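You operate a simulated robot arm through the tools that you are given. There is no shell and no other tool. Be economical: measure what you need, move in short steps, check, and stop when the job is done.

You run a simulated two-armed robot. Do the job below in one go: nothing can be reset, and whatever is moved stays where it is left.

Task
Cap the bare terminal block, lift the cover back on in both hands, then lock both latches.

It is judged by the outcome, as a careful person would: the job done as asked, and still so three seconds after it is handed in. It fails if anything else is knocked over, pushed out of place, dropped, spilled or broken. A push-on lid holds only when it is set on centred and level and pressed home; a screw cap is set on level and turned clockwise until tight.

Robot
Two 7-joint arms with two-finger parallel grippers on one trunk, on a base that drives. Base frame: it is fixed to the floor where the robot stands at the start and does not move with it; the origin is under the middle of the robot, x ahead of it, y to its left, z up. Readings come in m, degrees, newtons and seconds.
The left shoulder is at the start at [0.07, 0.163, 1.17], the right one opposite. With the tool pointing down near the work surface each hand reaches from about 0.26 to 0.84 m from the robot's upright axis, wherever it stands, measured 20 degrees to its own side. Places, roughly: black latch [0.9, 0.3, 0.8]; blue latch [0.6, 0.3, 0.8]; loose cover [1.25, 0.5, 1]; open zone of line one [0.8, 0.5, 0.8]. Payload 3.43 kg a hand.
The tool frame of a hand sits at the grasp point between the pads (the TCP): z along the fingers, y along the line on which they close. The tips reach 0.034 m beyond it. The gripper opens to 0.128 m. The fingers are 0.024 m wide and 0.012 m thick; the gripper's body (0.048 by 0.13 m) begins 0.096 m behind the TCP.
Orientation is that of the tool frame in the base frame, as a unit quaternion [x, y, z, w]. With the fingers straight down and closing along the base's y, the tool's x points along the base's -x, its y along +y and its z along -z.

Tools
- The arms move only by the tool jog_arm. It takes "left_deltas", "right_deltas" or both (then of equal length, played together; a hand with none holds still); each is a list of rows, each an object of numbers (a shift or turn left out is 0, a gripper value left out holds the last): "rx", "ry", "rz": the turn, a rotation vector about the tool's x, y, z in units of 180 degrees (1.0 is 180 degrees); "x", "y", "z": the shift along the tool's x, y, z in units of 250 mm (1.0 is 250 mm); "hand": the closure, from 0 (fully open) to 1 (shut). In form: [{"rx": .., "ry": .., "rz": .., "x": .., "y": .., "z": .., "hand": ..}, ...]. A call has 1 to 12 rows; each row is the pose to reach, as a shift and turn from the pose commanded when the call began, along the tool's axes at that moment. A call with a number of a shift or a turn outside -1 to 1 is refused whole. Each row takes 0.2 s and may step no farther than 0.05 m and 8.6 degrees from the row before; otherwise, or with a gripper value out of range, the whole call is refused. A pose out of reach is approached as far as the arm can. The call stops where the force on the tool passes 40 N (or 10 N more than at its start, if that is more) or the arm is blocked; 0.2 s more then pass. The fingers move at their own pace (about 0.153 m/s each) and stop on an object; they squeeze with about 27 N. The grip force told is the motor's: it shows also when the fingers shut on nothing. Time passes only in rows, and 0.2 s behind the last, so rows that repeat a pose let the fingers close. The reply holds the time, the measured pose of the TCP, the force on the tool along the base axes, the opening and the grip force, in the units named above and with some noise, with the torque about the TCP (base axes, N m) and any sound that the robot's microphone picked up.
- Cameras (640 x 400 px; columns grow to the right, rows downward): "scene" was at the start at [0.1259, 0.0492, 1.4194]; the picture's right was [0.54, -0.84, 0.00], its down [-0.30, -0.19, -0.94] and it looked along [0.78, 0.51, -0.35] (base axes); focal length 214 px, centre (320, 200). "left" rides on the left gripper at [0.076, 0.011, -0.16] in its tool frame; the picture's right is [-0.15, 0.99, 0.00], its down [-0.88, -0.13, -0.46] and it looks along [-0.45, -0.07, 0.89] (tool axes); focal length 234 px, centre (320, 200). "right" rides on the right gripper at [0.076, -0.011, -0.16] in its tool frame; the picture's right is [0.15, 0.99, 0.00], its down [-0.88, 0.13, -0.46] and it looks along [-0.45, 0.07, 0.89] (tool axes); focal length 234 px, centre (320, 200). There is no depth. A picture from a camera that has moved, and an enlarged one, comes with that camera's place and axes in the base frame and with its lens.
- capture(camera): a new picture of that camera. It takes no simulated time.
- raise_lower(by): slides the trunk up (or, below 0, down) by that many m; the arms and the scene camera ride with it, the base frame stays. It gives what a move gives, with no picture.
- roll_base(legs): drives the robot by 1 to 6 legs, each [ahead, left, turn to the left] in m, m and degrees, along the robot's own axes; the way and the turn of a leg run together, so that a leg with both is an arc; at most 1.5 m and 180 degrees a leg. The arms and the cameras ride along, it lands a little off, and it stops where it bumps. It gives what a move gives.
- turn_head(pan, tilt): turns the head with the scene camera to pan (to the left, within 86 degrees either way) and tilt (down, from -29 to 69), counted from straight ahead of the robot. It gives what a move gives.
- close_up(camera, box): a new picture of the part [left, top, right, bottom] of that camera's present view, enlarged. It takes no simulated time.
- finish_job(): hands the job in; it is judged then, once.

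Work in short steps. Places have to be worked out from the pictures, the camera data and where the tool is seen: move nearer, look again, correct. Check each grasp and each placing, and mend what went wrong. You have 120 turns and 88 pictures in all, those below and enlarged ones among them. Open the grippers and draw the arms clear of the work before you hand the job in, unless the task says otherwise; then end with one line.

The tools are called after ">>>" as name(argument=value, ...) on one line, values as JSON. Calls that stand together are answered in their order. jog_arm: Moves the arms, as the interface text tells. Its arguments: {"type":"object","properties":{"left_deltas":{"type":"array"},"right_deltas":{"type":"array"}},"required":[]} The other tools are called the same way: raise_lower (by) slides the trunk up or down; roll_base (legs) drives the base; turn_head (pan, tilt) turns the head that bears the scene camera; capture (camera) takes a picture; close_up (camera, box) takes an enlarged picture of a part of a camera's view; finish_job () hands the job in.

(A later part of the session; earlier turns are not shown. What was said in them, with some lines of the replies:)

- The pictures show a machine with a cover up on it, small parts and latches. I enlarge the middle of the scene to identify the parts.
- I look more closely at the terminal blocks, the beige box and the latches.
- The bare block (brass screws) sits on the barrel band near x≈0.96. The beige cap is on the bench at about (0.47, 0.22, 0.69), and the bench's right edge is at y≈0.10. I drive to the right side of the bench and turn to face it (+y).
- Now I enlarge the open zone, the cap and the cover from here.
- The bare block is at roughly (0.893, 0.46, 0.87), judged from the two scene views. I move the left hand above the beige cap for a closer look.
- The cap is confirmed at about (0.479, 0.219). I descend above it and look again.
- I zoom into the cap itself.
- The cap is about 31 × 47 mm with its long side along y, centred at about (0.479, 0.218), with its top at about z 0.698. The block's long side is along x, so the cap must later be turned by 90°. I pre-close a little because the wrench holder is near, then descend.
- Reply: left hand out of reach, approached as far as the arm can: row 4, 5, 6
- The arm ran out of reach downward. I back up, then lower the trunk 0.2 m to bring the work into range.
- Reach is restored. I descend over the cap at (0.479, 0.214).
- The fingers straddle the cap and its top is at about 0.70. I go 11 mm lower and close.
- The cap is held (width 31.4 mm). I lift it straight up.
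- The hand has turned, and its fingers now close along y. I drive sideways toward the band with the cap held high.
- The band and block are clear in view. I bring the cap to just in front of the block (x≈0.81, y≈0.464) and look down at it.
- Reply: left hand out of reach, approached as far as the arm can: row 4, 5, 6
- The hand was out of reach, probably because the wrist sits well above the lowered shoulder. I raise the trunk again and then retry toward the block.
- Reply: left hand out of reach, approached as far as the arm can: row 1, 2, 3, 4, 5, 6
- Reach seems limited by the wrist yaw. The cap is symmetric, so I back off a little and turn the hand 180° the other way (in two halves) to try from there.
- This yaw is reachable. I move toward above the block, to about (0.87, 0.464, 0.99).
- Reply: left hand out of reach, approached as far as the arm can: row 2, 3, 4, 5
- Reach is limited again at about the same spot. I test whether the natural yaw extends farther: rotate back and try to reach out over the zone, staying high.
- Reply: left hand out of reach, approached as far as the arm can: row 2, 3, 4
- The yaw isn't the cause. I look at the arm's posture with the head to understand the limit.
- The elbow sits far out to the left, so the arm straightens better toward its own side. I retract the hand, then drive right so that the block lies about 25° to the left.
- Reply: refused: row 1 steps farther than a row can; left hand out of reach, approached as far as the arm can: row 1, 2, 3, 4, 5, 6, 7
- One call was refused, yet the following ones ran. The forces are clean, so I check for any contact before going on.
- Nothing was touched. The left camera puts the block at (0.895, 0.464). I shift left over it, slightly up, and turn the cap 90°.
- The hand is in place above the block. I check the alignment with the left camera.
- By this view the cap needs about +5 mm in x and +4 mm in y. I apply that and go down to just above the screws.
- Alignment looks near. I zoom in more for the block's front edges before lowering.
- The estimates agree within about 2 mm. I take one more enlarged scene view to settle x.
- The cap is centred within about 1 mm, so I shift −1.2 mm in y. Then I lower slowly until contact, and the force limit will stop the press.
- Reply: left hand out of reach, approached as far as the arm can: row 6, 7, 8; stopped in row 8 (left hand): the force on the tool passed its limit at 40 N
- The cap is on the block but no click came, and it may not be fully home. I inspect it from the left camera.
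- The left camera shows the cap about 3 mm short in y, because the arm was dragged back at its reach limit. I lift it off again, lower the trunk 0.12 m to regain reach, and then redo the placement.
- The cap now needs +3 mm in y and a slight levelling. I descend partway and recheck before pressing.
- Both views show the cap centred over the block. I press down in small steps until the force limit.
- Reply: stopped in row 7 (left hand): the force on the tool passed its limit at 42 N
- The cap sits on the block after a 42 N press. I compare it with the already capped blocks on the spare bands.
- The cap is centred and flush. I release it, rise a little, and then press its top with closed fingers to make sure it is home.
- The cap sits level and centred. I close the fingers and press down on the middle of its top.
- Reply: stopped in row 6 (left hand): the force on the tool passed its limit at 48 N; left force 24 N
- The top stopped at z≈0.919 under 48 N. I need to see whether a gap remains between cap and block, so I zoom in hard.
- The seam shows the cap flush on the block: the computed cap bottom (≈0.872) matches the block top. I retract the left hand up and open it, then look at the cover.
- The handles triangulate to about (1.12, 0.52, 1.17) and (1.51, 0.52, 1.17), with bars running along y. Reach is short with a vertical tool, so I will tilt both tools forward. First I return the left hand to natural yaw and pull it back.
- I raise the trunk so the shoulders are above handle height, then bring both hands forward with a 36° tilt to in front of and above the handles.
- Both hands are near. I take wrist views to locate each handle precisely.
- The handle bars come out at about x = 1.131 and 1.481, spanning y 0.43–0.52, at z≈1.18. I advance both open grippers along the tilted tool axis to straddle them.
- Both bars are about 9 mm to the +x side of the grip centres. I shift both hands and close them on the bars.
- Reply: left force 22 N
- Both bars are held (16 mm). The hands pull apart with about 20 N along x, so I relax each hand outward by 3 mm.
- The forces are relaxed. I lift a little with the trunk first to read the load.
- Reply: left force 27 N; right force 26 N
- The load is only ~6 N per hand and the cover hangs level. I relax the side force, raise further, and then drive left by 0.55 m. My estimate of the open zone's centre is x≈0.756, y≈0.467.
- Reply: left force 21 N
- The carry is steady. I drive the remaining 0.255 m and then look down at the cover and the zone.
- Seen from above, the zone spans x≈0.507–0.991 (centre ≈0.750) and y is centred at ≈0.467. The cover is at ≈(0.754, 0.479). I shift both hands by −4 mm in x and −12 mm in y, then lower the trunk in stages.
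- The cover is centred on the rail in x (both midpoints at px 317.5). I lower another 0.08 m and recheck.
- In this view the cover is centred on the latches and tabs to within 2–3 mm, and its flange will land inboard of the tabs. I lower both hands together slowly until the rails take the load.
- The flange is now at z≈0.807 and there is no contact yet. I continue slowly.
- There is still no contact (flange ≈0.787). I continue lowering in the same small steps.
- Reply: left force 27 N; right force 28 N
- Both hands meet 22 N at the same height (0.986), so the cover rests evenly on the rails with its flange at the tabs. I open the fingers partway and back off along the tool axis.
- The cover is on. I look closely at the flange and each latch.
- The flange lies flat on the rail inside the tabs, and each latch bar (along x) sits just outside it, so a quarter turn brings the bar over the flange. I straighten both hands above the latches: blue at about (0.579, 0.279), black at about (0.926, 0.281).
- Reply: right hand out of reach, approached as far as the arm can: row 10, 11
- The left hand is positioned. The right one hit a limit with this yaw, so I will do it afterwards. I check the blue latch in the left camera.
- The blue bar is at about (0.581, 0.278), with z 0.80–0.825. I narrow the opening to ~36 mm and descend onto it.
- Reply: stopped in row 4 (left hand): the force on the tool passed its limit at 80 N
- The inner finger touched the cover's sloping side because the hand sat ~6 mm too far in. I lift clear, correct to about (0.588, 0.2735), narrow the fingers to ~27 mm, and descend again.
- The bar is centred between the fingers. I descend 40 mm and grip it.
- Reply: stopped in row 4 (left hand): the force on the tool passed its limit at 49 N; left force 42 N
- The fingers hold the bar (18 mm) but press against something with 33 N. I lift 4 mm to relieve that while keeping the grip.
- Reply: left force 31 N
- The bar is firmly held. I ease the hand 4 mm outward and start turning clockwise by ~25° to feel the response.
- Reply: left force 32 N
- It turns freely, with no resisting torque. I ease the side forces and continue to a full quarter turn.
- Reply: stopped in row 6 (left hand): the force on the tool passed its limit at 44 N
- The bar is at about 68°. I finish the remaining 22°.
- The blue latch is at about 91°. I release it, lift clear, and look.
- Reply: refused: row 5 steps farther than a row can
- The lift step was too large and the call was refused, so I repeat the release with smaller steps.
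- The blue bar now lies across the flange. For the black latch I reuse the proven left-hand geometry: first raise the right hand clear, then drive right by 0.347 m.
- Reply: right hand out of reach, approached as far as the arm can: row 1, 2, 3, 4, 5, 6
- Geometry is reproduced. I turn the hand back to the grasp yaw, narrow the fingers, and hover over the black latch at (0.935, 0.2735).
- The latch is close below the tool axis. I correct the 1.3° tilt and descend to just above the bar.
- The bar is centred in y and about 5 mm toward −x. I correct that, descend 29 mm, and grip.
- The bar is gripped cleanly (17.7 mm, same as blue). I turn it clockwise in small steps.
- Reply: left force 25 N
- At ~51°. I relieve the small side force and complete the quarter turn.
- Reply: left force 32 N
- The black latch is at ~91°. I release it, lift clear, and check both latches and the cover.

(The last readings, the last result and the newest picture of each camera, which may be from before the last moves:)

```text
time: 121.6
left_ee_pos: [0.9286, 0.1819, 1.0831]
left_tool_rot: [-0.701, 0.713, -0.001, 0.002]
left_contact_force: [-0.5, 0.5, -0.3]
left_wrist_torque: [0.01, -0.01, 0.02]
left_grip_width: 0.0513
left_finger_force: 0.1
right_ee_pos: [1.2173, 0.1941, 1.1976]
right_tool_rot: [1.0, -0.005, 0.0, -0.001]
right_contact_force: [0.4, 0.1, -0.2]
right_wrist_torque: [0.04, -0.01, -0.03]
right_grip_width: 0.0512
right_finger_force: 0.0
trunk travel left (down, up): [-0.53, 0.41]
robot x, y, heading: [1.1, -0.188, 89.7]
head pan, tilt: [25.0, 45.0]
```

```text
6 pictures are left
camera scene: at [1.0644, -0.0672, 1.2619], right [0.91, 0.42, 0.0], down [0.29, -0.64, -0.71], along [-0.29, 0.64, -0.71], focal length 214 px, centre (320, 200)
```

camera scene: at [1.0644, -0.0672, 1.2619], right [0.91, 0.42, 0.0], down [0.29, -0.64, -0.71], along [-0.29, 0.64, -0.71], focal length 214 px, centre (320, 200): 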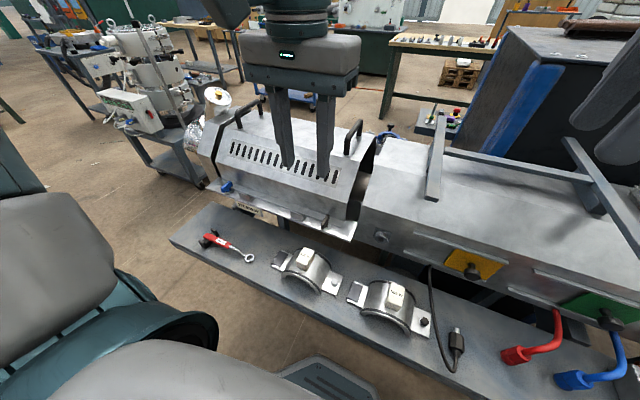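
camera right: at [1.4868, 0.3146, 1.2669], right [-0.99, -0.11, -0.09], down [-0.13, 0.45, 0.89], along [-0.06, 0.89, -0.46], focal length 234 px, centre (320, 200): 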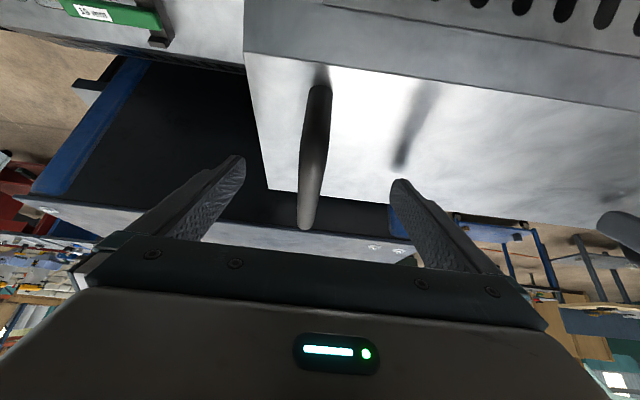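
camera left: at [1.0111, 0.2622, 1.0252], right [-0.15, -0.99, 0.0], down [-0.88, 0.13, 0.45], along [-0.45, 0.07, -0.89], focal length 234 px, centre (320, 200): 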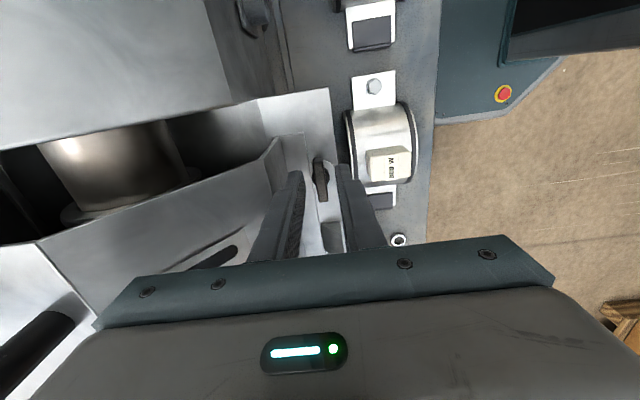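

I zoom in on the latches and the flange for confirmation.

>>> close_up(camera="scene", box=[205, 165, 375, 250])

>>> close_up(camera="scene", box=[300, 200, 360, 245])

```text
3.76 times, centred on (290, 208) of scene
camera zoom: at [1.0644, -0.0672, 1.2619], right [0.91, 0.42, 0.0], down [0.29, -0.64, -0.71], along [-0.29, 0.64, -0.71], focal length 807 px, centre (433, 172)
```

zoom: 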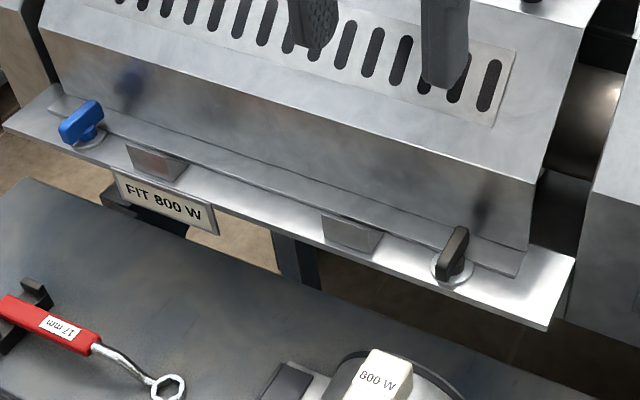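

```text
8.89 times, centred on (330, 222) of scene
camera zoom: at [1.0644, -0.0672, 1.2619], right [0.91, 0.42, 0.0], down [0.29, -0.64, -0.71], along [-0.29, 0.64, -0.71], focal length 1906 px, centre (231, 0)
```

zoom: 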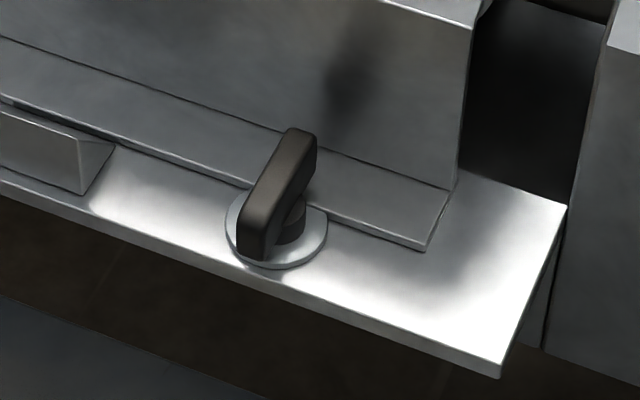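

Both bars lie across the flange and the cover is seated inside the tabs. I open the grippers, raise the trunk, and back off a little.

>>> jog_arm(left_deltas=[{"x": 0.05, "z": -0.05, "hand": 0}, {"x": 0.1, "z": -0.1, "hand": 0}, {"x": 0.1, "z": -0.1, "hand": 0}], right_deltas=[{"hand": 0}, {"hand": 0}, {"hand": 0}])

>>> raise_lower(by=0.15)

>>> roll_base(legs=[[-0.12, 0, 0]])

>>> capture(camera="scene")

```text
time: 122.4
left_ee_pos: [0.9263, 0.1578, 1.1081]
left_tool_rot: [-0.701, 0.713, -0.002, 0.0]
left_contact_force: [0.0, -0.2, -0.2]
left_wrist_torque: [-0.02, 0.03, -0.01]
left_grip_width: 0.1277
left_finger_force: 0.0
right_ee_pos: [1.2168, 0.194, 1.1967]
right_tool_rot: [1.0, -0.007, -0.001, 0.0]
right_contact_force: [0.0, -0.8, -0.8]
right_wrist_torque: [-0.01, -0.02, 0.0]
right_grip_width: 0.128
right_finger_force: 0.1
trunk travel left (down, up): [-0.53, 0.41]
robot x, y, heading: [1.0993, -0.1884, 89.8]
head pan, tilt: [25.0, 45.0]
```

```text
time: 124.1
left_ee_pos: [0.9264, 0.1566, 1.258]
left_tool_rot: [-0.701, 0.713, -0.001, 0.002]
left_contact_force: [0.4, -0.7, 0.2]
left_wrist_torque: [0.0, 0.01, -0.03]
left_grip_width: 0.1281
left_finger_force: 0.1
right_ee_pos: [1.2171, 0.1949, 1.3465]
right_tool_rot: [1.0, -0.005, -0.001, 0.0]
right_contact_force: [0.3, 1.1, 0.1]
right_wrist_torque: [-0.03, -0.02, -0.01]
right_grip_width: 0.1281
right_finger_force: 0.0
trunk travel left (down, up): [-0.68, 0.26]
robot x, y, heading: [1.1033, -0.1924, 89.8]
head pan, tilt: [25.0, 45.0]
```

```text
time: 125.3
left_ee_pos: [0.9253, 0.0379, 1.2571]
left_tool_rot: [-0.701, 0.713, -0.002, 0.001]
left_contact_force: [0.7, -0.6, -0.8]
left_wrist_torque: [-0.01, -0.02, -0.05]
left_grip_width: 0.128
left_finger_force: 0.0
right_ee_pos: [1.2169, 0.0767, 1.345]
right_tool_rot: [1.0, -0.005, -0.001, 0.0]
right_contact_force: [0.0, 0.6, 0.0]
right_wrist_torque: [0.0, 0.0, -0.02]
right_grip_width: 0.128
right_finger_force: 0.0
trunk travel left (down, up): [-0.68, 0.26]
robot x, y, heading: [1.0991, -0.3119, 89.5]
head pan, tilt: [25.0, 45.0]
```

```text
3 pictures are left
camera scene: at [1.0637, -0.1849, 1.4117], right [0.91, 0.42, 0.0], down [0.29, -0.64, -0.71], along [-0.29, 0.64, -0.71], focal length 214 px, centre (320, 200)
```

scene: 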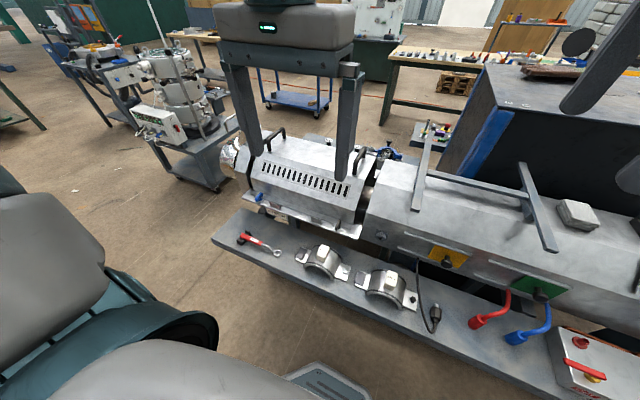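

Everything else stands where it was, the cover is seated, both latches are turned, and the hands are open and clear. I hand the job in.

>>> finish_job()

```text
The job is handed in.
```

The terminal block is capped, the cover was lifted back onto its rails with both hands, and both latches are turned a quarter turn across its flange. The cap took a press of about 48 N without a click and is now hidden under the cover, so I judged it fully seated from pictures taken before the cover went on. While reaching for the blue latch, the left hand bumped the cover once with about 80 N. The cover and latches still looked in place afterwards.
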